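You operate a simulated robot arm through the tools that you are given. There is no shell and no other tool.

You run a simulated robot arm. Do the job below in one go: nothing can be reset, and whatever is moved stays where it is left.

JOB
Pack up the test rig: vent, wind the pump out, reset the pop lamp, zero its dials, bench lamp off.
Fine: leave the yellow vent lever open; the dials are the orange and the white one.

It is judged by the outcome, as a careful person would: the job done as asked, and still so three seconds after it is handed in. It fails if anything else is knocked over, pushed out of place, dropped, spilled or broken.

ROBOT AND FRAMES
A 6-joint arm with a two-finger gripper, fixed in place. Base frame: the origin is on the floor under the middle of its stand, x ahead of it, y to its left, z up; the work surface is at about z = 88. Units: cm, rad, N and s.
It reaches about 141.7 cm from its shoulder. Its first joint turns from -2.897 to 2.897 rad. Payload 3.43 kg.
The tool frame sits at the grasp point between the pads (the TCP): z along the fingers, y along the line on which they close. The tips reach 2 cm beyond it. The gripper opens to 19 cm; its body begins 24.8 cm behind the TCP.
Orientation is that of the tool frame in the base frame, as a unit quaternion [w, x, y, z]. With the fingers straight down and closing along the base's y, the tool's x points along the base's -x, its y along +y and its z along -z.

CONTROLS
- The arm moves only by the tool step_arm. Its argument "targets" is a list of rows, each a list of 7 numbers: the shift along the base's x, y, z in cm, then the turn, a rotation vector about the base's x, y, z in rad, then the finger opening in cm, from 0 to 19. In form: [[tx, ty, tz, wx, wy, wz, hand], ...]. A call has 1 to 20 rows; each row is the pose to reach, as a shift and turn from the pose commanded when the call began. Rows are played at 5 a second. More than 5 cm and 0.15 rad between two rows, or a gripper value outside its range, and nothing of the call is played. Where a pose cannot be reached the arm comes as near as it can. A force on the tool above 40 N (or 10 N above the force at the start of the call, whichever is more), or a blocked arm, ends the call early, and 0.2 s more pass. The fingers move at their own pace (about 15.3 cm/s each) and stop on an object; they squeeze with about 21 N. The grip force told is the motor's: it shows also when the fingers shut on nothing. Time passes only in rows, and 0.2 s behind the last, so rows that repeat a pose let the fingers close. The reply holds the time, the measured pose of the TCP, the force on the tool along the base axes, the opening and the grip force, in the units named above and with some noise, with the torque about the TCP (base axes, N m) and any sound that the robot's microphone picked up, and new pictures: "pictures" is both (left out), scene, wrist or none.
- Cameras (640 x 400 px; columns grow to the right, rows downward): "scene" is fixed at [40.06, -49.82, 152.52]; the picture's right is [-0.89, -0.45, 0.00], its down [-0.39, 0.77, -0.50] and it looks along [0.23, -0.45, -0.86] (base axes); focal length 214 px, centre (320, 200). "wrist" rides on the gripper at [7, -0.8, -28.8] in the tool frame; the picture's right is [0.12, 0.99, 0.00], its down [-0.96, 0.11, -0.25] and it looks along [-0.25, 0.03, 0.97] (tool axes); focal length 261 px, centre (320, 200). There is no depth. A picture from a camera that has moved, and an enlarged one, comes with that camera's place and axes in the base frame and with its lens.
- slide_trunk(by): moves the trunk up (or, below 0, down) by that many cm; the arm rides with it, the base frame stays. It gives what a move gives, with no picture.
- inspect(camera, box): a new picture of the part [left, top, right, bottom] of that camera's present view, enlarged. It takes no simulated time.
- sign_off(): hands the job in; it is judged then, once.

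Places have to be worked out from the pictures, the camera data and where the tool is seen. Open the gripper and draw the arm clear of the work before you hand the job in, unless the task says otherwise.

The tools are called after "Emit:" as name(argument=value, ...) on one line, values as JSON. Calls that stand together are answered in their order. step_arm: Moves the arm, as the interface text tells. Its arguments: {"type":"object","properties":{"targets":{"type":"array","items":{"type":"array","items":{"type":"number"}}},"pictures":{"type":"string","enum":["both","scene","wrist","none"]}},"required":["targets"]} The other tools are called the same way: slide_trunk (by) moves the trunk up or down; inspect (camera, box) takes an enlarged picture of a part of a camera's view; sign_off () hands the job in.

At the start:

```text
t: 0.0
tool_pos: [62.02, 1.21, 123.2]
tool_rot: [-0.001, -0.001, 1.0, -0.001]
contact_force: [0.8, -0.3, -0.4]
torque: [-0.02, -0.01, 0.02]
gripper_width: 19.01
gripper_force: 0.1
trunk travel left (down, up): [-25.0, 19.0]
```

scene: 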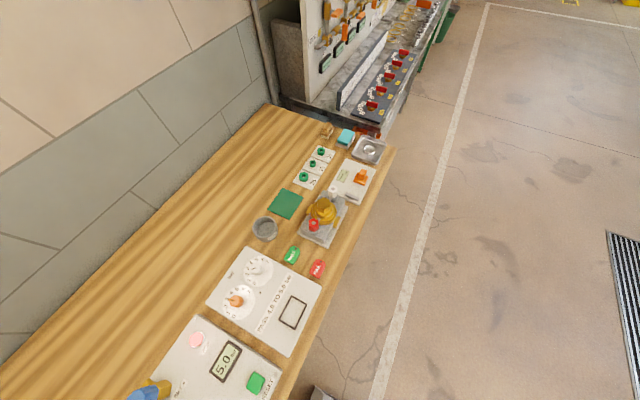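
wrist: 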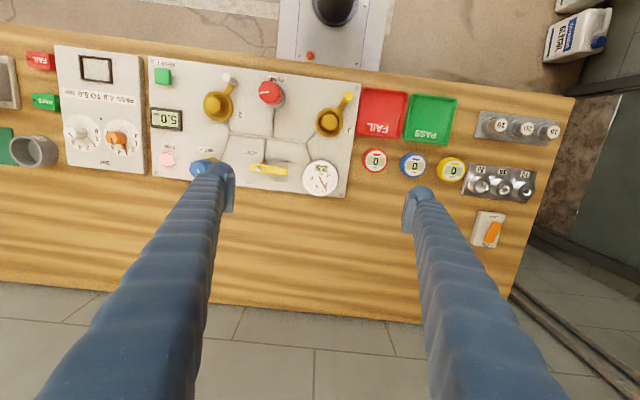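

I start by looking closely at the rig in both views to identify the controls before moving anything.

Emit:
inspect(camera="wrist", box=[140, 40, 370, 210])

Emit:
inspect(camera="wrist", box=[0, 30, 160, 190])

Emit:
inspect(camera="wrist", box=[350, 80, 580, 280])

Emit:
inspect(camera="scene", box=[120, 230, 340, 400])

Emit:
inspect(camera="scene", box=[240, 110, 400, 250])

```text
2.35 times, centred on (255, 125) of wrist
camera zoom: at [55.09, 0.25, 151.87], right [-0.12, 0.99, 0.0], down [0.96, 0.12, 0.25], along [0.24, 0.03, -0.97], focal length 613 px, centre (473, 376)
```

zoom: 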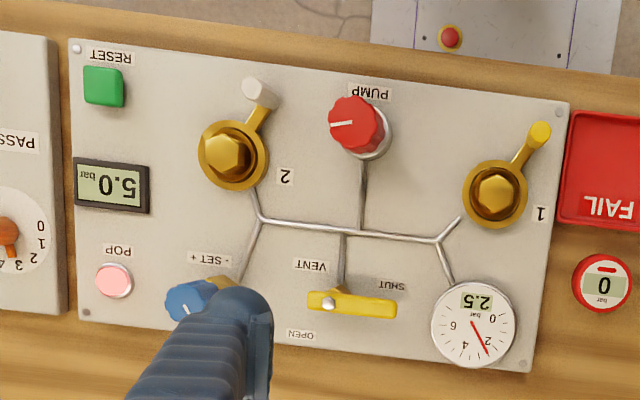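

```text
2.50 times, centred on (80, 110) of wrist
camera zoom: at [55.09, 0.25, 151.87], right [-0.12, 0.99, 0.0], down [0.96, 0.12, 0.25], along [0.24, 0.03, -0.97], focal length 652 px, centre (920, 425)
```

zoom: 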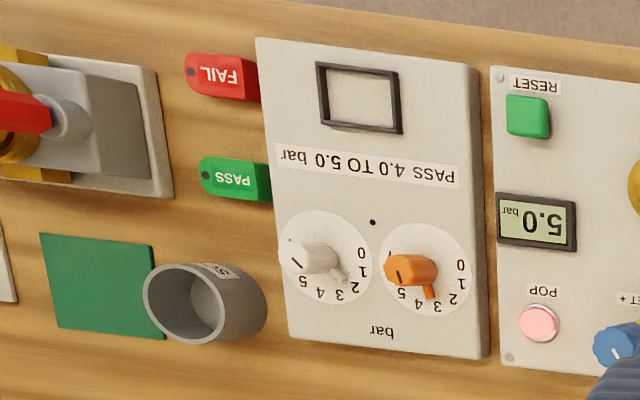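

```text
2.00 times, centred on (465, 180) of wrist
camera zoom: at [55.09, 0.25, 151.87], right [-0.12, 0.99, 0.0], down [0.96, 0.12, 0.25], along [0.24, 0.03, -0.97], focal length 521 px, centre (30, 240)
```

zoom: 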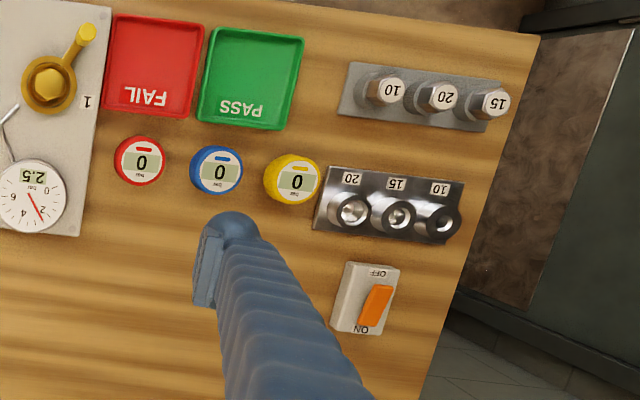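

```text
2.35 times, centred on (230, 315) of scene
camera zoom: at [40.06, -49.82, 152.52], right [-0.89, -0.45, 0.0], down [-0.39, 0.77, -0.5], along [0.23, -0.45, -0.86], focal length 505 px, centre (532, -71)
```

zoom: 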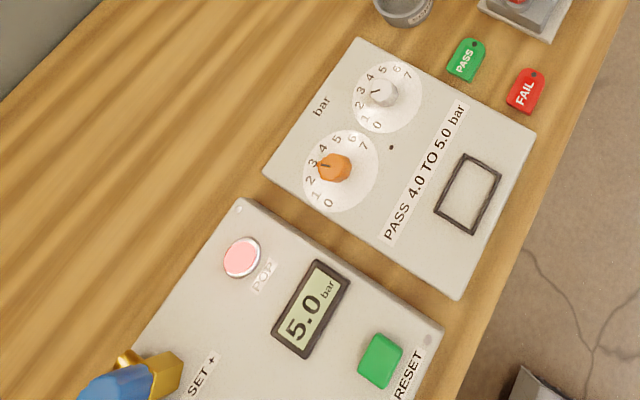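

```text
2.86 times, centred on (320, 180) of scene
camera zoom: at [40.06, -49.82, 152.52], right [-0.89, -0.45, 0.0], down [-0.39, 0.77, -0.5], along [0.23, -0.45, -0.86], focal length 613 px, centre (320, 257)
```

zoom: 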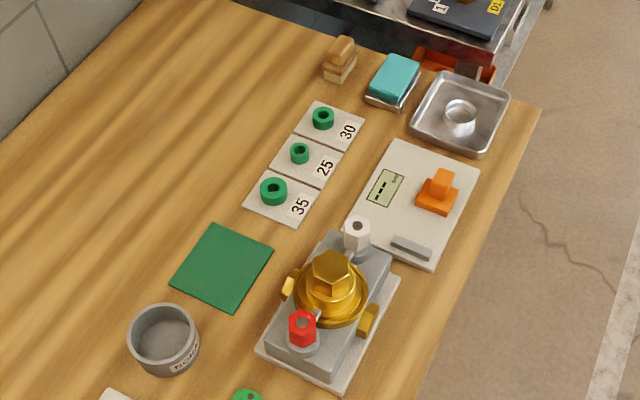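

The rig reads 2.5 bar on its gauge and the vent lever points at SHUT. I'll move the arm over towards the dials (about x 61, y -45) at the present height for a closer look.

Emit:
step_arm(targets=[[0, -4.5, 0, 0, 0, 0, 19], [0, -9, 0, 0, 0, 0, 19], [0, -13.5, 0, 0, 0, 0, 19], [0, -18, 0, 0, 0, 0, 19], [0, -22.5, 0, 0, 0, 0, 19], [0, -27, 0, 0, 0, 0, 19], [0, -31.5, 0, 0, 0, 0, 19], [0, -36, 0, 0, 0, 0, 19], [0, -40, 0, 0, 0, 0, 19], [0, -44, 0, 0, 0, 0, 19], [0, -47, 0, 0, 0, 0, 19], [0, -47, 0, 0, 0, 0, 19]])

```text
t: 2.6
tool_pos: [62.13, -46.11, 123.14]
tool_rot: [-0.001, -0.001, 1.0, 0.0]
contact_force: [-0.2, 0.3, -0.1]
torque: [0.0, -0.02, 0.02]
gripper_width: 19.02
gripper_force: 0.1
trunk travel left (down, up): [-25.0, 19.0]
camera wrist: at [55.16, -46.89, 151.84], right [-0.12, 0.99, 0.0], down [0.96, 0.12, 0.25], along [0.25, 0.03, -0.97], focal length 261 px, centre (320, 200)
```

scene: 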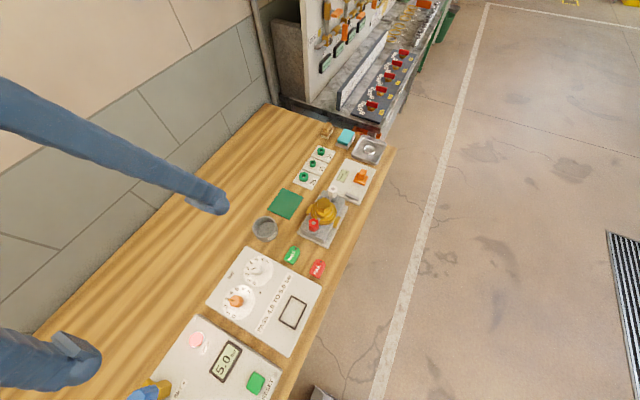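
wrist: 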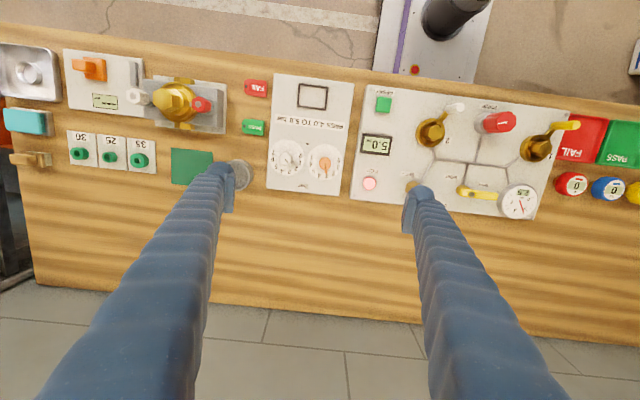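

Emit:
inspect(camera="wrist", box=[260, 65, 420, 200])

Emit:
inspect(camera="wrist", box=[270, 135, 350, 190])

Emit:
inspect(camera="wrist", box=[350, 80, 580, 225])

Emit:
inspect(camera="scene", box=[205, 240, 305, 330])

```text
2.96 times, centred on (340, 132) of wrist
camera zoom: at [55.16, -46.89, 151.84], right [-0.12, 0.99, 0.0], down [0.96, 0.12, 0.25], along [0.25, 0.03, -0.97], focal length 772 px, centre (261, 400)
```

zoom: 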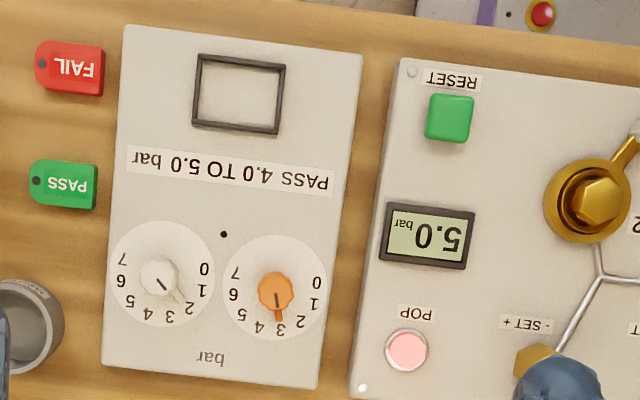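

```text
7.27 times, centred on (310, 162) of wrist
camera zoom: at [55.16, -46.89, 151.84], right [-0.12, 0.99, 0.0], down [0.96, 0.12, 0.25], along [0.25, 0.03, -0.97], focal length 1896 px, centre (393, 473)
```

zoom: 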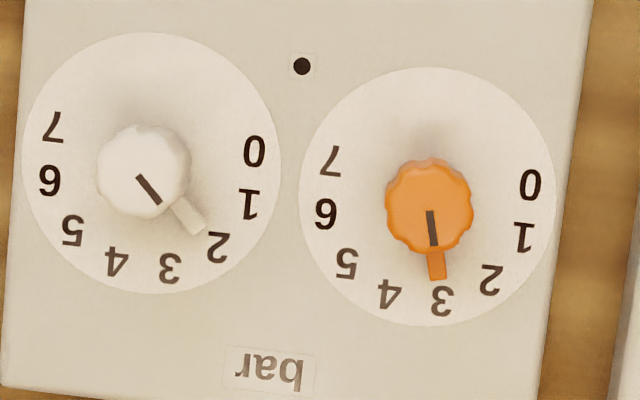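

```text
2.76 times, centred on (465, 152) of wrist
camera zoom: at [55.16, -46.89, 151.84], right [-0.12, 0.99, 0.0], down [0.96, 0.12, 0.25], along [0.25, 0.03, -0.97], focal length 719 px, centre (-80, 331)
```

zoom: 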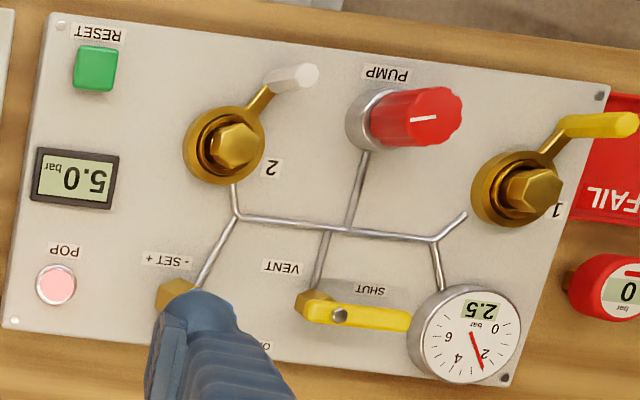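

```text
4.44 times, centred on (255, 285) of scene
camera zoom: at [40.06, -49.82, 152.52], right [-0.89, -0.45, 0.0], down [-0.39, 0.77, -0.5], along [0.23, -0.45, -0.86], focal length 953 px, centre (609, -178)
```

zoom: 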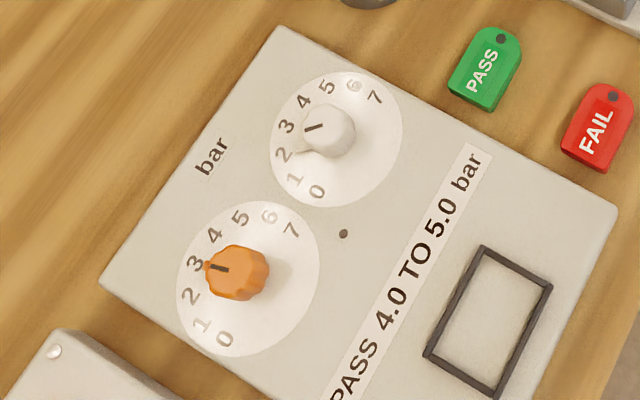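

The rig panel's top sits near z ≈ 90.5, the vent lever (z ≈ 95) pivots near (63.8, -12) with its end near (63.8, -6.5) at SHUT, and the dials read about 3 (orange) and 2 (white). Next I move back over the vent lever with the fingers closed to see how big the closed tips are.

Emit:
step_arm(targets=[[0, 4.75, 0, 0, 0, 0, 19], [0, 9.5, 0, 0, 0, 0, 15], [0, 14.25, 0, 0, 0, 0, 10], [0, 19, 0, 0, 0, 0, 5], [0, 23.75, 0, 0, 0, 0, 0], [-1, 28.5, 0, 0, 0, 0, 0], [-2, 33.25, 0, 0, 0, 0, 0], [-3, 38, -3, 0, 0, 0, 0], [-3, 38, -7, 0, 0, 0, 0], [-3, 38, -11, 0, 0, 0, 0], [-3, 38, -11, 0, 0, 0, 0]])

```text
refused: row 8 steps farther than a row can; nothing moved
```

One row was too long a step, so nothing moved; I resend the same approach with smaller steps.

Emit:
step_arm(targets=[[0, 4.75, 0, 0, 0, 0, 19], [0, 9.5, 0, 0, 0, 0, 15], [0, 14.25, 0, 0, 0, 0, 10], [0, 19, 0, 0, 0, 0, 5], [0, 23.75, 0, 0, 0, 0, 0], [-1, 28.25, 0, 0, 0, 0, 0], [-2, 32.75, 0, 0, 0, 0, 0], [-3, 36.5, 0, 0, 0, 0, 0], [-3, 38, -3, 0, 0, 0, 0], [-3, 38, -7, 0, 0, 0, 0], [-3, 38, -11, 0, 0, 0, 0], [-3, 38, -11, 0, 0, 0, 0]])

```text
t: 5.2
tool_pos: [58.99, -8.07, 112.18]
tool_rot: [0.0, 0.0, 1.0, 0.0]
contact_force: [-0.4, 0.0, -0.3]
torque: [-0.01, -0.02, -0.01]
gripper_width: 0.0
gripper_force: 20.8
trunk travel left (down, up): [-25.0, 19.0]
camera wrist: at [51.98, -8.9, 140.87], right [-0.12, 0.99, 0.0], down [0.96, 0.12, 0.25], along [0.25, 0.03, -0.97], focal length 261 px, centre (320, 200)
```

scene: 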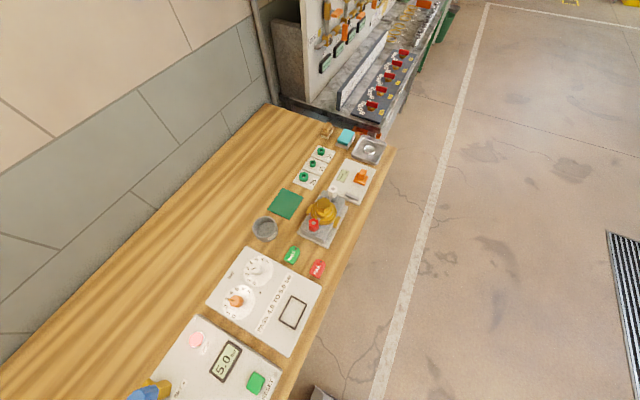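
wrist: 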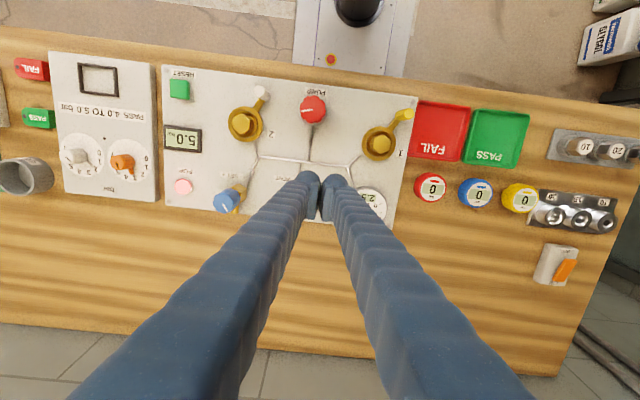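

The fingers hide the lever from this angle; I zoom on the closed tips to measure their size.

Emit:
inspect(camera="wrist", box=[260, 150, 400, 240])

Emit:
inspect(camera="wrist", box=[200, 70, 440, 230])

Emit:
inspect(camera="wrist", box=[500, 210, 620, 300])

```text
4.44 times, centred on (330, 195) of wrist
camera zoom: at [51.98, -8.9, 140.87], right [-0.12, 0.99, 0.0], down [0.96, 0.12, 0.25], along [0.25, 0.03, -0.97], focal length 1158 px, centre (276, 222)
```

zoom: 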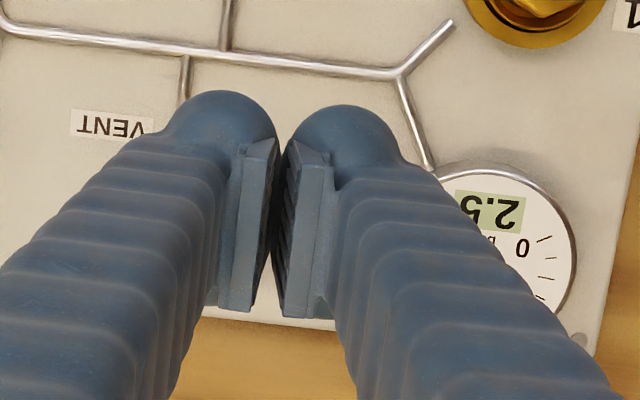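

```text
2.50 times, centred on (320, 150) of wrist
camera zoom: at [51.98, -8.9, 140.87], right [-0.12, 0.99, 0.0], down [0.96, 0.12, 0.25], along [0.25, 0.03, -0.97], focal length 652 px, centre (320, 325)
```

zoom: 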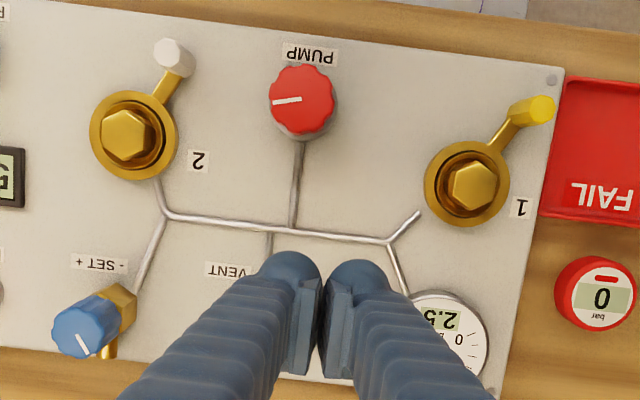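

```text
4.44 times, centred on (560, 255) of wrist
camera zoom: at [51.98, -8.9, 140.87], right [-0.12, 0.99, 0.0], down [0.96, 0.12, 0.25], along [0.25, 0.03, -0.97], focal length 1158 px, centre (-747, -44)
```

zoom: 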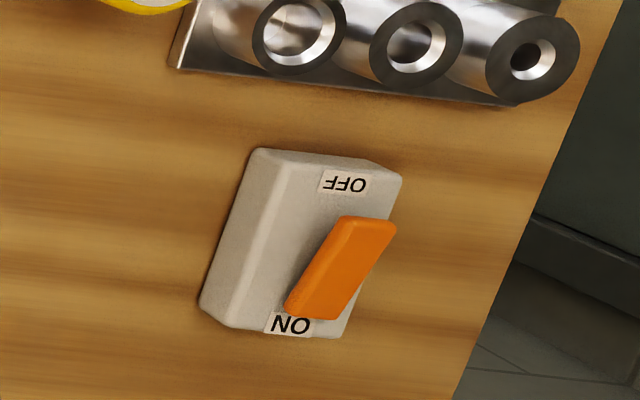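

Closed, the two fingers make a block about 6 cm by 4 cm, so instead of pushing I'll straddle the lever like a fork. I turn the tool +90° about z, open to 5 cm and hover over the lever's outer end at (63.8, -7.2).

Emit:
step_arm(targets=[[0.5, 0, 0, 0, 0, 0.1428, 5], [1, 0, 0, 0, 0, 0.2856, 5], [1.5, 0, 0, 0, 0, 0.4284, 5], [2, 0, 0, 0, 0, 0.5712, 5], [2.5, 0, 0, 0, 0, 0.714, 5], [3, 0, 0, 0, 0, 0.8568, 5], [3.5, 0, 0, 0, 0, 0.9996, 5], [4, 0, 0, 0, 0, 1.1424, 5], [4.5, 0, 0, 0, 0, 1.2852, 5], [4.8, 0.4, 0, 0, 0, 1.428, 5], [4.8, 0.8, 0, 0, 0, 1.5708, 5], [4.8, 0.8, 0, 0, 0, 1.5708, 5], [4.8, 0.8, 0, 0, 0, 1.5708, 5]])

```text
t: 8.0
tool_pos: [63.84, -7.19, 112.19]
tool_rot: [0.0, 0.708, -0.707, 0.0]
contact_force: [-1.2, 0.8, 0.2]
torque: [-0.01, -0.03, 0.02]
gripper_width: 4.99
gripper_force: 0.1
trunk travel left (down, up): [-25.0, 19.0]
camera wrist: at [64.78, -14.15, 140.91], right [-0.99, -0.12, 0.0], down [-0.12, 0.96, 0.25], along [-0.03, 0.25, -0.97], focal length 261 px, centre (320, 200)
```

scene: 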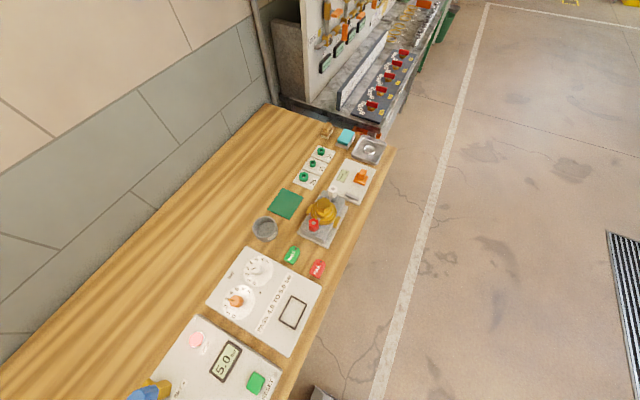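
wrist: 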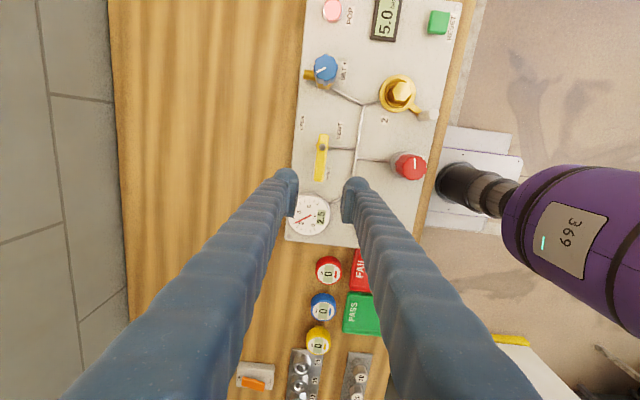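

The tool is now turned and the lever is visible between the fingers; I zoom in to place its pivot and tip exactly.

Emit:
inspect(camera="wrist", box=[270, 110, 400, 250])

Emit:
inspect(camera="wrist", box=[290, 0, 470, 190])

```text
2.86 times, centred on (335, 180) of wrist
camera zoom: at [64.78, -14.15, 140.91], right [-0.99, -0.12, 0.0], down [-0.12, 0.96, 0.25], along [-0.03, 0.25, -0.97], focal length 745 px, centre (277, 257)
```

zoom: 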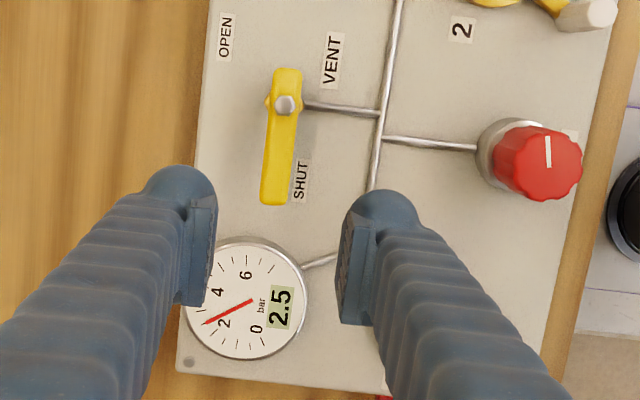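

```text
2.11 times, centred on (380, 95) of wrist
camera zoom: at [64.78, -14.15, 140.91], right [-0.99, -0.12, 0.0], down [-0.12, 0.96, 0.25], along [-0.03, 0.25, -0.97], focal length 549 px, centre (194, 421)
```

zoom: 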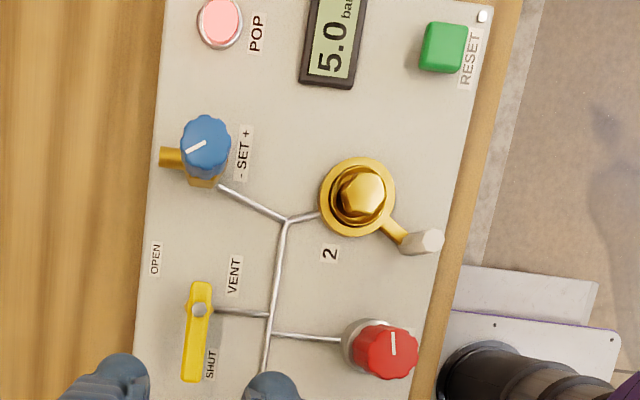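

The lever runs along y with its pivot at about (64.0, -11.9) and its end at y ≈ -6, top at z ≈ 95; the gauge rim begins near y ≈ -3. I lower the open fingers either side of it to TCP z ≈ 94.5.

Emit:
step_arm(targets=[[0.15, 0, -4, 0, 0, 0, 5], [0.15, 0, -8, 0, 0, 0, 5], [0.15, 0, -12, 0, 0, 0, 5], [0.15, 0, -15, 0, 0, 0, 5], [0.15, 0, -16.5, 0, 0, 0, 5], [0.15, 0, -17.6, 0, 0, 0, 5], [0.15, 0, -17.6, 0, 0, 0, 5]], pictures="wrist")

```text
t: 9.6
tool_pos: [63.98, -7.21, 94.53]
tool_rot: [0.0, 0.708, -0.706, 0.0]
contact_force: [0.0, 0.0, -0.3]
torque: [0.0, 0.06, -0.02]
gripper_width: 4.99
gripper_force: 0.1
trunk travel left (down, up): [-25.0, 19.0]
camera wrist: at [64.91, -14.17, 123.29], right [-0.99, -0.12, 0.0], down [-0.12, 0.96, 0.25], along [-0.03, 0.25, -0.97], focal length 261 px, centre (320, 200)
```

wrist: 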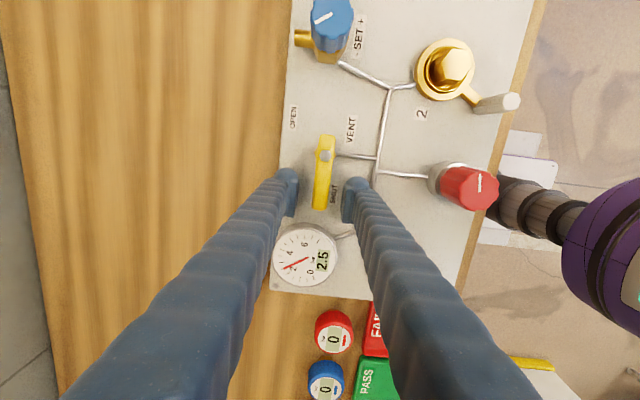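

The lever sits between the fingers with pivot confirmed near (64.0, -11.9). I narrow to 3 cm and swing the tool clockwise about the pivot on a 4.7 cm arc towards OPEN.

Emit:
step_arm(targets=[[0, 0, 0, 0, 0, 0, 3], [0.656, -0.046, 0, 0, 0, -0.14, 3], [1.299, -0.183, 0, 0, 0, -0.28, 3], [1.916, -0.409, 0, 0, 0, -0.42, 3], [2.497, -0.718, 0, 0, 0, -0.56, 3], [3.028, -1.105, 0, 0, 0, -0.7, 3], [3.5, -1.563, 0, 0, 0, -0.84, 3], [3.903, -2.081, 0, 0, 0, -0.98, 3], [4.23, -2.652, 0, 0, 0, -1.12, 3], [4.475, -3.263, 0, 0, 0, -1.26, 3], [4.632, -3.901, 0, 0, 0, -1.4, 3], [4.698, -4.555, 0, 0, 0, -1.54, 3]], pictures="wrist")

```text
t: 12.2
tool_pos: [68.71, -11.54, 94.43]
tool_rot: [-0.001, -0.015, 1.0, 0.001]
contact_force: [0.4, 0.8, -0.1]
torque: [-0.02, 0.03, 0.03]
gripper_width: 3.09
gripper_force: 0.8
trunk travel left (down, up): [-25.0, 19.0]
camera wrist: at [61.78, -12.65, 123.29], right [-0.15, 0.99, 0.0], down [0.96, 0.14, 0.25], along [0.24, 0.04, -0.97], focal length 261 px, centre (320, 200)
```

wrist: 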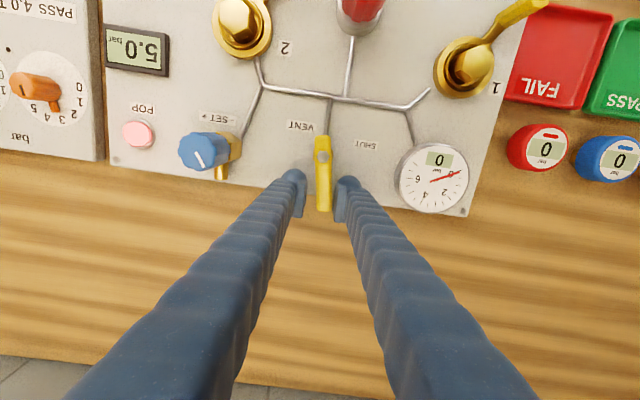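

The gauge now reads 0, so the vent has opened; I zoom in to see whether the lever has reached the end of its travel.

Emit:
inspect(camera="wrist", box=[260, 110, 480, 230])

```text
2.91 times, centred on (370, 170) of wrist
camera zoom: at [61.78, -12.65, 123.29], right [-0.15, 0.99, 0.0], down [0.96, 0.14, 0.25], along [0.24, 0.04, -0.97], focal length 758 px, centre (174, 287)
```

zoom: 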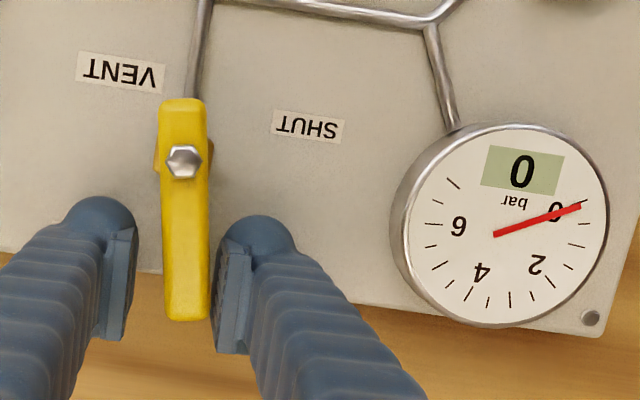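

The lever is now about 10° short of pointing straight away (+x). I nudge it a little further around the same arc, watching the force for the end stop.

Emit:
step_arm(targets=[[0.0, -0.24, 0, 0, 0, -0.05, 3], [0, -0.47, 0, 0, 0, -0.1, 3], [-0.03, -0.7, 0, 0, 0, -0.15, 3], [-0.06, -0.935, 0, 0, 0, -0.2, 3]], pictures="wrist")

```text
t: 13.2
tool_pos: [68.77, -12.6, 94.53]
tool_rot: [-0.002, 0.085, 0.996, 0.0]
contact_force: [0.5, 4.9, -1.1]
torque: [0.02, -0.01, 0.11]
gripper_width: 3.26
gripper_force: 2.6
trunk travel left (down, up): [-25.0, 19.0]
camera wrist: at [61.69, -12.2, 123.26], right [0.05, 1.0, 0.0], down [0.97, -0.05, 0.25], along [0.25, -0.01, -0.97], focal length 261 px, centre (320, 200)
```

wrist: 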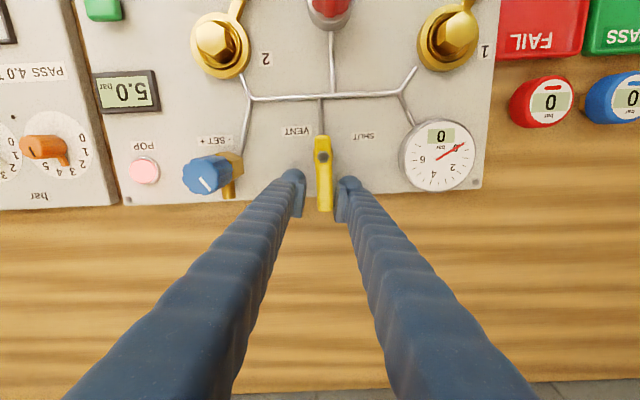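

A side force of about 5 N has appeared, suggesting the stop; I zoom to check the lever angle.

Emit:
inspect(camera="wrist", box=[270, 120, 400, 220])

```text
4.00 times, centred on (335, 170) of wrist
camera zoom: at [61.69, -12.2, 123.26], right [0.05, 1.0, 0.0], down [0.97, -0.05, 0.25], along [0.25, -0.01, -0.97], focal length 1043 px, centre (260, 320)
```

zoom: 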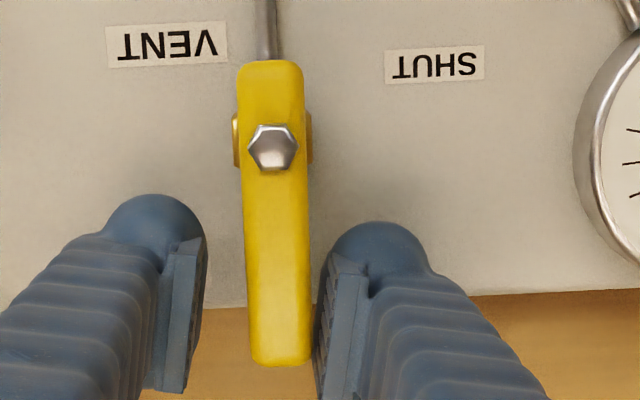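

The lever now points straight along +x (90° from SHUT). One more small nudge will tell whether this is the stop.

Emit:
step_arm(targets=[[-0.05, -0.24, 0, 0, 0, -0.05, 3], [-0.1, -0.46, 0, 0, 0, -0.1, 3]], pictures="wrist")

Emit:
inspect(camera="wrist", box=[270, 120, 400, 220])

```text
t: 13.8
tool_pos: [68.54, -12.74, 94.47]
tool_rot: [0.0, 0.135, 0.991, 0.0]
contact_force: [-1.1, 19.5, -6.0]
torque: [-0.01, 0.03, 0.35]
gripper_width: 4.0
gripper_force: 8.8
trunk travel left (down, up): [-25.0, 19.0]
camera wrist: at [61.67, -11.85, 123.24], right [0.15, 0.99, 0.0], down [0.96, -0.14, 0.25], along [0.24, -0.04, -0.97], focal length 261 px, centre (320, 200)
```

wrist: 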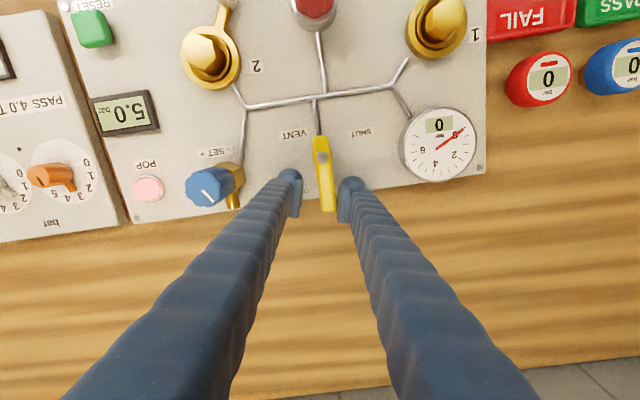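

```text
4.00 times, centred on (335, 170) of wrist
camera zoom: at [61.67, -11.85, 123.24], right [0.15, 0.99, 0.0], down [0.96, -0.14, 0.25], along [0.24, -0.04, -0.97], focal length 1043 px, centre (260, 320)
```

zoom: 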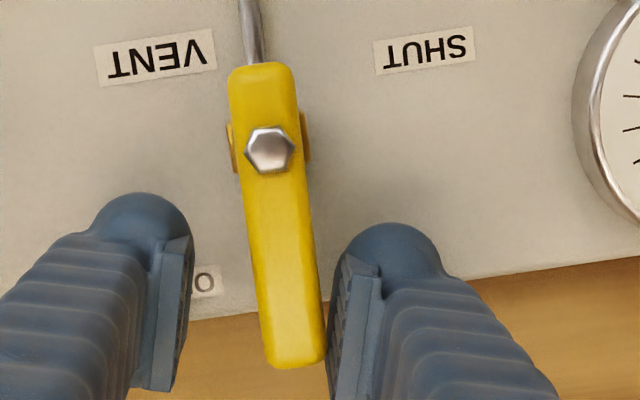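

The force climbed to 19 N with the lever still at 90°, so that is its OPEN stop. I ease back, open the fingers and lift clear.

Emit:
step_arm(targets=[[0.1, 0.5, 0, 0, 0, 0.1, 4.5], [0.1, 0.7, 0, 0, 0, 0.15, 5.5], [0.1, 0.7, 0, 0, 0, 0.15, 5.5], [0.1, 0.7, 2, 0, 0, 0.15, 5.5], [0.1, 0.7, 6, 0, 0, 0.15, 5.5], [0.1, 0.7, 10, 0, 0, 0.15, 5.5], [0.1, 0.7, 14, 0, 0, 0.2, 5.5], [0.1, 0.7, 18, 0, 0, 0.27, 8], [-4, 0.7, 19, 0, 0, 0.27, 8], [-8.5, 0.7, 19, 0, 0, 0.27, 9], [-13, 1, 19, 0, 0, 0.27, 9], [-17, 1.5, 19, 0, 0, 0.27, 9], [-20.2, 1.9, 19, 0, 0, 0.27, 9], [-20.2, 1.9, 19, 0, 0, 0.27, 9]])

```text
t: 16.8
tool_pos: [48.35, -11.02, 113.58]
tool_rot: [-0.001, -0.002, 1.0, 0.001]
contact_force: [0.2, -0.9, 0.3]
torque: [-0.01, 0.0, -0.02]
gripper_width: 9.01
gripper_force: 0.0
trunk travel left (down, up): [-25.0, 19.0]
camera wrist: at [41.46, -11.98, 142.26], right [-0.12, 0.99, 0.0], down [0.96, 0.12, 0.25], along [0.24, 0.03, -0.97], focal length 261 px, centre (320, 200)
```

scene: 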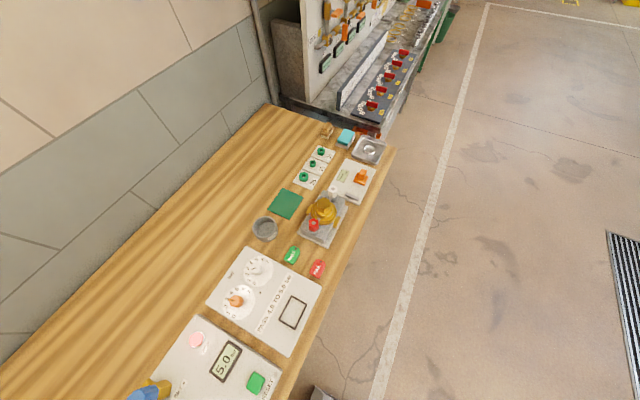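
wrist: 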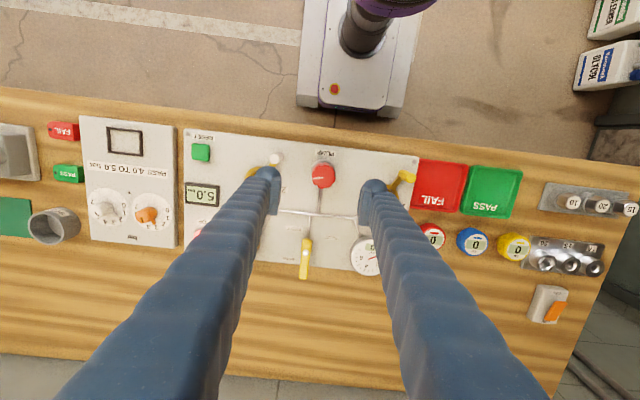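

The lever stayed at OPEN. I zoom on the pump knob, now between the fingers.

Emit:
inspect(camera="wrist", box=[230, 120, 430, 245])

Emit:
inspect(camera="wrist", box=[290, 145, 355, 200])

```text
3.20 times, centred on (330, 182) of wrist
camera zoom: at [41.46, -11.98, 142.26], right [-0.12, 0.99, 0.0], down [0.96, 0.12, 0.25], along [0.24, 0.03, -0.97], focal length 834 px, centre (288, 256)
```

zoom: 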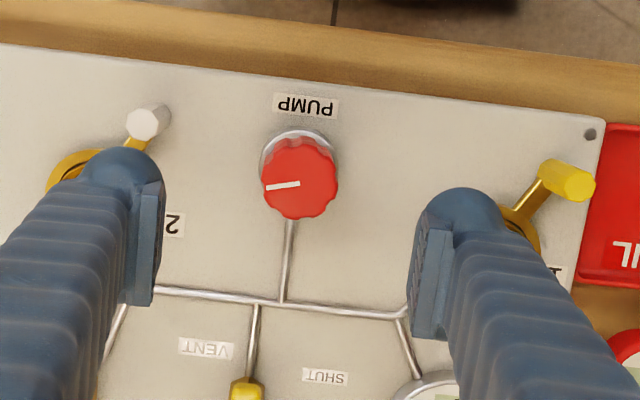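

```text
7.27 times, centred on (322, 172) of wrist
camera zoom: at [41.46, -11.98, 142.26], right [-0.12, 0.99, 0.0], down [0.96, 0.12, 0.25], along [0.24, 0.03, -0.97], focal length 1896 px, centre (302, 400)
```

zoom: 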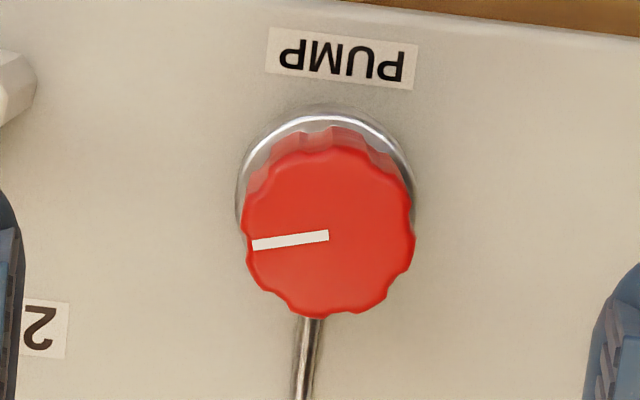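

The pump knob is a 4 cm scalloped cap with its top at z ≈ 97.6, centred near (48.3, -10.5). I turn the tool clockwise first (-1.4 rad) at hover so I have plenty of counter-clockwise travel for unwinding.

Emit:
step_arm(targets=[[0, 0.2, 0, 0, 0, -0.14, 6], [0, 0.4, 0, 0, 0, -0.28, 6], [0, 0.5, 0, 0, 0, -0.42, 6], [0, 0.5, 0, 0, 0, -0.56, 6], [0, 0.5, 0, 0, 0, -0.7, 6], [0, 0.5, 0, 0, 0, -0.84, 6], [0, 0.5, 0, 0, 0, -0.98, 6], [0, 0.5, 0, 0, 0, -1.12, 6], [0, 0.5, 0, 0, 0, -1.26, 6], [0, 0.5, 0, 0, 0, -1.4, 6], [0, 0.5, 0, 0, 0, -1.4, 6]], pictures="wrist")

```text
t: 19.2
tool_pos: [48.42, -10.67, 113.76]
tool_rot: [0.0, 0.645, 0.765, -0.001]
contact_force: [0.2, -1.1, 0.0]
torque: [0.0, -0.03, 0.0]
gripper_width: 5.99
gripper_force: 0.1
trunk travel left (down, up): [-25.0, 19.0]
camera wrist: at [46.38, -3.87, 142.35], right [0.96, 0.29, 0.0], down [0.28, -0.93, 0.25], along [0.07, -0.24, -0.97], focal length 261 px, centre (320, 200)
```

wrist: 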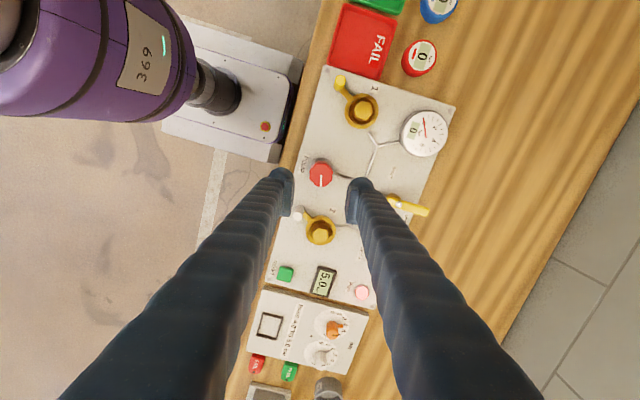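

The knob centre re-measures at (48.4, -10.5), right under the TCP. I descend around it to TCP z ≈ 96.5 with the fingers 6 cm open.

Emit:
step_arm(targets=[[0, 0.1, -4, 0, 0, 0, 6], [0, 0.1, -8, 0, 0, 0, 6], [0, 0.1, -11, 0, 0, 0, 6], [0, 0.1, -13, 0, 0, 0, 6], [0, 0.1, -15, 0, 0, 0, 6], [0, 0.1, -16.5, 0, 0, 0, 6], [0, 0.1, -17.1, 0, 0, 0, 6], [0, 0.1, -17.1, 0, 0, 0, 6]], pictures="wrist")

Emit:
inspect(camera="wrist", box=[250, 110, 400, 250])

```text
t: 21.0
tool_pos: [48.37, -10.5, 96.59]
tool_rot: [0.0, 0.643, 0.766, -0.001]
contact_force: [1.1, -0.4, -0.9]
torque: [-0.02, -0.03, 0.0]
gripper_width: 6.01
gripper_force: 0.0
trunk travel left (down, up): [-25.0, 19.0]
camera wrist: at [46.37, -3.74, 125.18], right [0.96, 0.29, 0.0], down [0.28, -0.93, 0.25], along [0.07, -0.24, -0.97], focal length 261 px, centre (320, 200)
```

wrist: 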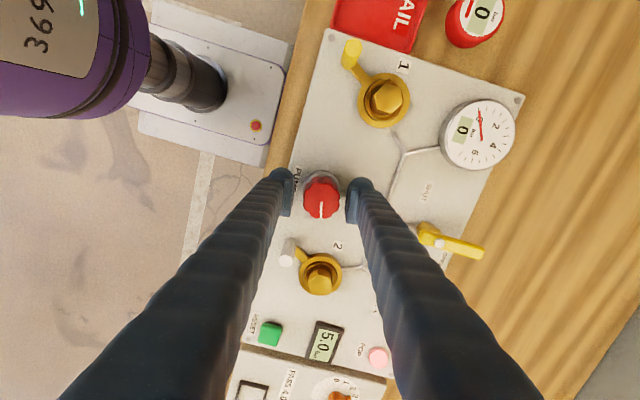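

```text
2.86 times, centred on (325, 180) of wrist
camera zoom: at [46.37, -3.74, 125.18], right [0.96, 0.29, 0.0], down [0.28, -0.93, 0.25], along [0.07, -0.24, -0.97], focal length 745 px, centre (306, 257)
```

zoom: 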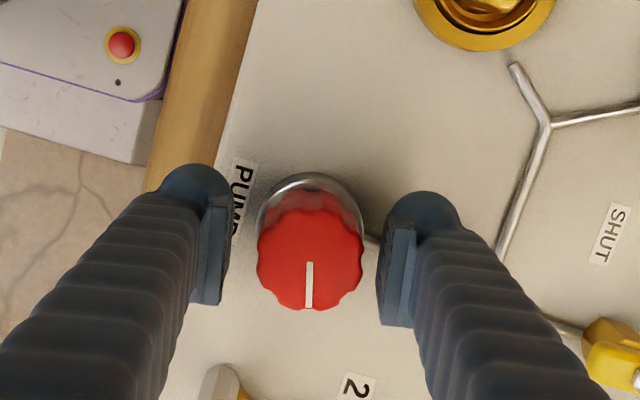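

The knob is centred between the pads. I close on it and turn a first 0.6 rad counter-clockwise to feel the torque.

Emit:
step_arm(targets=[[0, 0, 0, 0, 0, 0, 0], [0, 0, 0, 0, 0, 0, 0], [0, 0, 0, 0, 0, 0, 0], [0, 0, 0, 0, 0, 0.15, 0], [0, 0, 0, 0, 0, 0.3, 0], [0, 0, 0, 0, 0, 0.45, 0], [0, 0, 0, 0, 0, 0.6, 0]], pictures="wrist")

Emit:
inspect(camera="wrist", box=[250, 110, 400, 250])

```text
t: 22.6
tool_pos: [48.63, -10.54, 96.44]
tool_rot: [0.0, 0.387, 0.922, 0.0]
contact_force: [16.7, 1.5, 0.4]
torque: [-0.2, -0.44, -0.02]
gripper_width: 4.07
gripper_force: 45.0
trunk travel left (down, up): [-25.0, 19.0]
camera wrist: at [43.06, -6.09, 125.19], right [0.63, 0.78, 0.0], down [0.76, -0.61, 0.25], along [0.19, -0.16, -0.97], focal length 261 px, centre (320, 200)
```

wrist: 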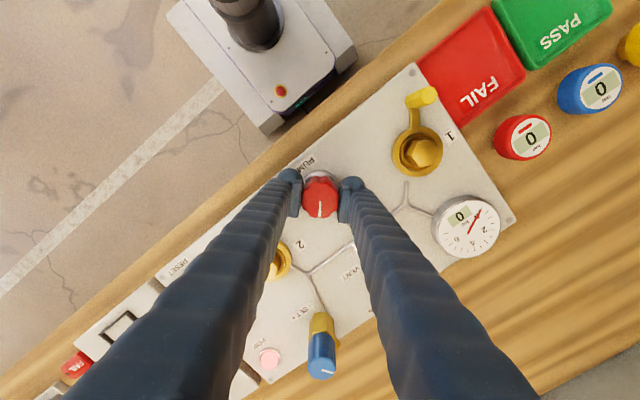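

```text
2.86 times, centred on (325, 180) of wrist
camera zoom: at [43.06, -6.09, 125.19], right [0.63, 0.78, 0.0], down [0.76, -0.61, 0.25], along [0.19, -0.16, -0.97], focal length 745 px, centre (306, 257)
```

zoom: 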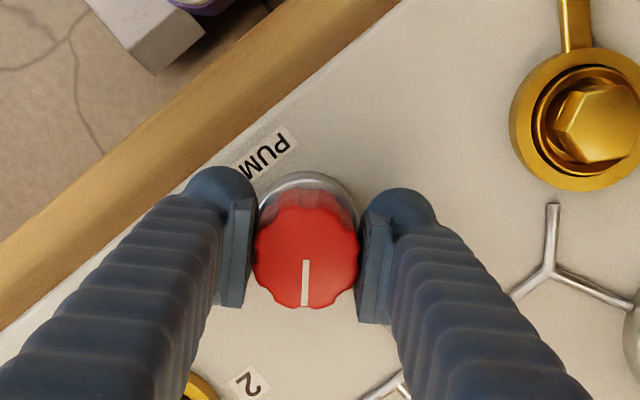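

The knob turns with the pads at low torque, and the mark stays fixed in the tool view, but a 17 N side load says the axis is about 0.3 cm further in +x. I correct that and carry on unwinding by 2.2 rad.

Emit:
step_arm(targets=[[0.15, 0, 0, 0, 0, 0.1, 0], [0.3, 0, 0, 0, 0, 0.24, 0], [0.3, 0, 0, 0, 0, 0.38, 0], [0.3, 0, 0, 0, 0, 0.52, 0], [0.3, 0, 0, 0, 0, 0.66, 0], [0.3, 0, 0, 0, 0, 0.8, 0], [0.3, 0, 0, 0, 0, 0.94, 0], [0.3, 0, 0, 0, 0, 1.08, 0], [0.3, 0, 0, 0, 0, 1.22, 0], [0.3, 0, 0, 0, 0, 1.36, 0], [0.3, 0, 0, 0, 0, 1.5, 0], [0.3, 0, 0, 0, 0, 1.64, 0], [0.3, 0, 0, 0, 0, 1.78, 0], [0.3, 0, 0, 0, 0, 1.92, 0], [0.3, 0, 0, 0, 0, 2.06, 0], [0.3, 0, 0, 0, 0, 2.2, 0]], pictures="wrist")

Emit:
inspect(camera="wrist", box=[250, 110, 400, 250])

```text
t: 26.0
tool_pos: [48.48, -10.47, 96.52]
tool_rot: [0.0, -0.645, 0.764, 0.0]
contact_force: [-13.5, 6.8, -0.1]
torque: [0.05, 0.13, -0.71]
gripper_width: 4.04
gripper_force: 45.1
trunk travel left (down, up): [-25.0, 19.0]
camera wrist: at [48.23, -17.58, 125.25], right [-1.0, 0.05, 0.0], down [0.05, 0.97, 0.25], along [0.01, 0.25, -0.97], focal length 261 px, centre (320, 200)
```

wrist: 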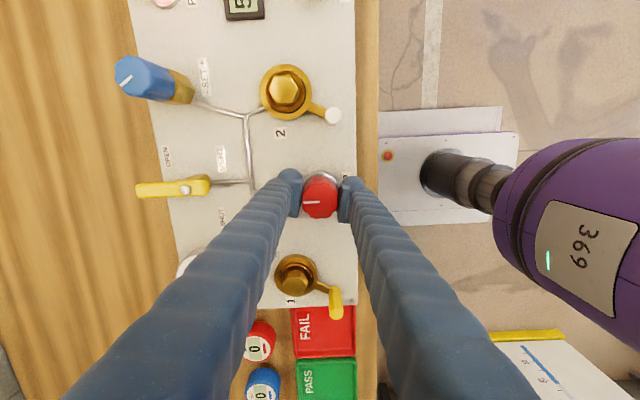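

```text
2.86 times, centred on (325, 180) of wrist
camera zoom: at [48.23, -17.58, 125.25], right [-1.0, 0.05, 0.0], down [0.05, 0.97, 0.25], along [0.01, 0.25, -0.97], focal length 745 px, centre (306, 257)
```

zoom: 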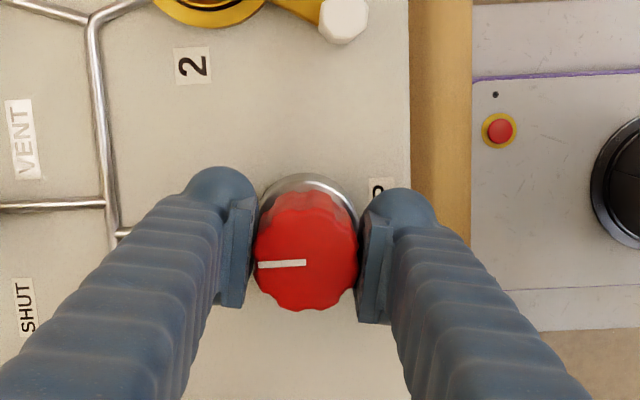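

The knob's mark now points straight along +x (12 o'clock) after about 75° of turning, while the tool went on and slipped with 0.7 N m of reaction, so it looks like the wound-out stop. I'll release, turn back, and regrip to verify that it won't unwind further.

Emit:
step_arm(targets=[[0, 0, 0, 0, 0, 0, 5], [-0.1, 0, 0, 0, 0, 0, 6], [-0.1, 0, 0, 0, 0, -0.14, 6], [-0.1, 0, 0, 0, 0, -0.28, 6], [-0.1, 0, 0, 0, 0, -0.42, 6], [-0.1, 0, 0, 0, 0, -0.56, 6], [-0.1, 0, 0, 0, 0, -0.7, 6], [-0.1, 0, 0, 0, 0, -0.84, 6], [-0.1, 0, 0, 0, 0, -0.98, 6], [-0.1, 0, 0, 0, 0, -1.12, 6], [-0.1, 0, 0, 0, 0, -1.26, 6], [-0.1, 0, 0, 0, 0, -1.4, 6], [-0.1, 0, 0, 0, 0, -1.4, 6]], pictures="wrist")

Emit:
inspect(camera="wrist", box=[250, 110, 400, 250])

```text
t: 28.8
tool_pos: [48.56, -10.55, 96.54]
tool_rot: [0.0, 0.0, 1.0, 0.0]
contact_force: [-0.1, -0.3, 0.9]
torque: [0.0, 0.0, 0.0]
gripper_width: 5.99
gripper_force: 0.0
trunk travel left (down, up): [-25.0, 19.0]
camera wrist: at [41.58, -11.41, 125.21], right [-0.12, 0.99, 0.0], down [0.96, 0.12, 0.25], along [0.24, 0.03, -0.97], focal length 261 px, centre (320, 200)
```

wrist: 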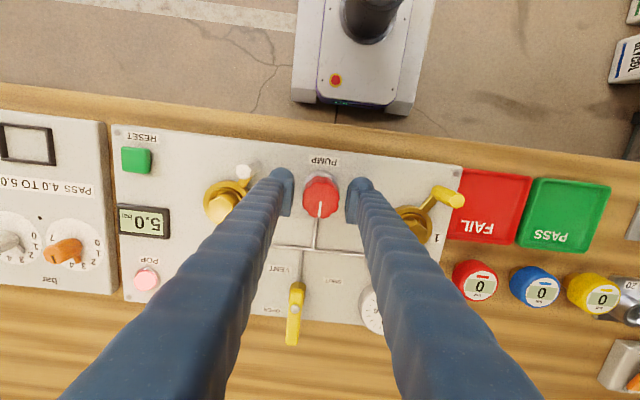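

```text
2.86 times, centred on (325, 180) of wrist
camera zoom: at [41.58, -11.41, 125.21], right [-0.12, 0.99, 0.0], down [0.96, 0.12, 0.25], along [0.24, 0.03, -0.97], focal length 745 px, centre (306, 257)
```

zoom: 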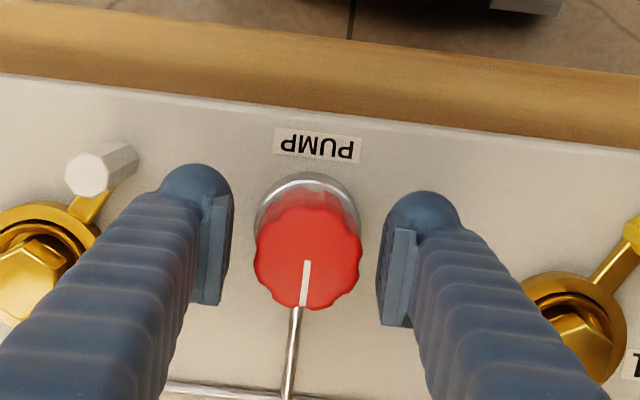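

The mark points to 12 o'clock. I regrip and try another 0.6 rad counter-clockwise to see whether it moves beyond this.

Emit:
step_arm(targets=[[0, 0, 0, 0, 0, 0, 0], [0, 0, 0, 0, 0, 0, 0], [0, 0, 0, 0, 0, 0, 0], [0, 0, 0, 0, 0, 0.1, 0], [0, 0, 0, 0, 0, 0.2, 0], [0, 0, 0, 0, 0, 0.3, 0], [0, 0, 0, 0, 0, 0.4, 0], [0, 0, 0, 0, 0, 0.5, 0], [0, 0, 0, 0, 0, 0.6, 0]], pictures="wrist")

Emit:
inspect(camera="wrist", box=[250, 110, 400, 250])

```text
t: 30.8
tool_pos: [48.52, -10.52, 96.55]
tool_rot: [-0.001, -0.297, 0.955, -0.001]
contact_force: [-2.5, 9.7, -2.0]
torque: [0.09, -0.01, -0.86]
gripper_width: 4.05
gripper_force: 45.1
trunk travel left (down, up): [-25.0, 19.0]
camera wrist: at [43.25, -15.18, 125.24], right [-0.66, 0.75, 0.0], down [0.73, 0.64, 0.25], along [0.18, 0.16, -0.97], focal length 261 px, centre (320, 200)
```

wrist: 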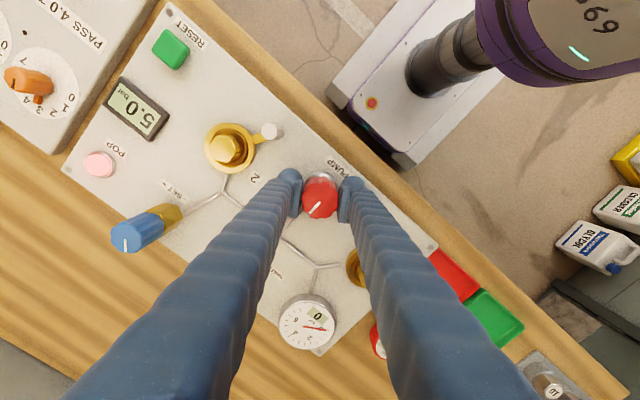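

```text
2.86 times, centred on (325, 180) of wrist
camera zoom: at [43.25, -15.18, 125.24], right [-0.66, 0.75, 0.0], down [0.73, 0.64, 0.25], along [0.18, 0.16, -0.97], focal length 745 px, centre (306, 257)
```

zoom: 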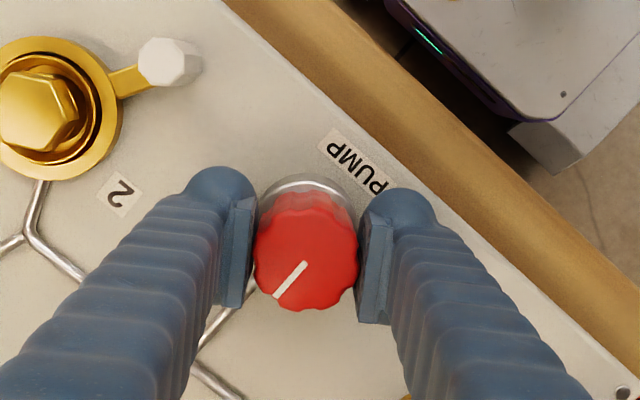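

The mark did not move (0.86 N m of slip), so the pump is fully wound out. I open, lift clear and travel to hover above the green RESET button near (47.4, -34.0), closing the fingers on the way.

Emit:
step_arm(targets=[[0, 0, 0, 0, 0, 0, 5], [0, 0, 0, 0, 0, 0, 6], [0, 0, 0, 0, 0, -0.1, 6], [0, 0, 2, 0, 0, -0.2, 6], [0, 0, 6, 0, 0, -0.3, 6], [0, 0, 10, 0, 0, -0.4, 6], [0, 0, 13, 0, 0, -0.5, 6], [0, -3, 15, 0, 0, -0.6, 4], [0, -7.5, 15, 0, 0, -0.6, 0], [-0.5, -12, 15, 0, 0, -0.6, 0], [-1, -16.5, 15, 0, 0, -0.6, 0], [-1, -21, 15, 0, 0, -0.6, 0], [-1, -23.5, 13, 0, 0, -0.6, 0], [-1, -23.5, 13, 0, 0, -0.6, 0]])

```text
t: 33.8
tool_pos: [47.49, -34.22, 109.5]
tool_rot: [0.001, -0.001, 1.0, 0.0]
contact_force: [0.8, -0.4, -0.9]
torque: [0.06, -0.02, -0.02]
gripper_width: 0.0
gripper_force: 20.9
trunk travel left (down, up): [-25.0, 19.0]
camera wrist: at [40.5, -35.04, 138.27], right [-0.12, 0.99, 0.0], down [0.96, 0.12, 0.25], along [0.25, 0.03, -0.97], focal length 261 px, centre (320, 200)
```

scene: 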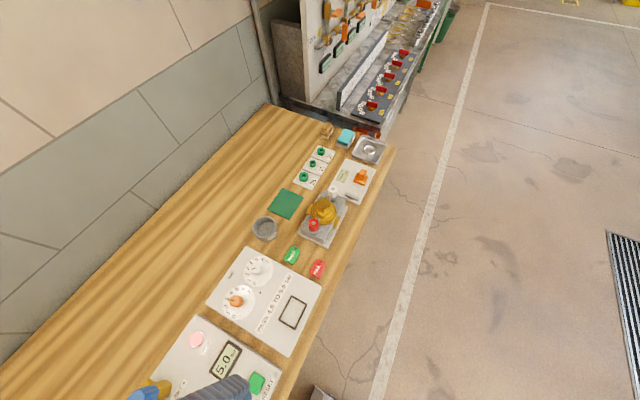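
wrist: 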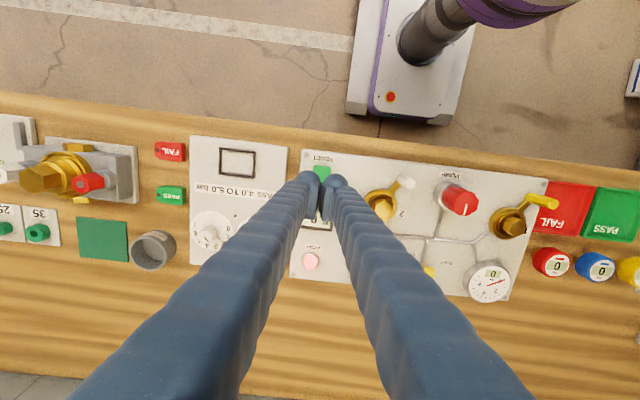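

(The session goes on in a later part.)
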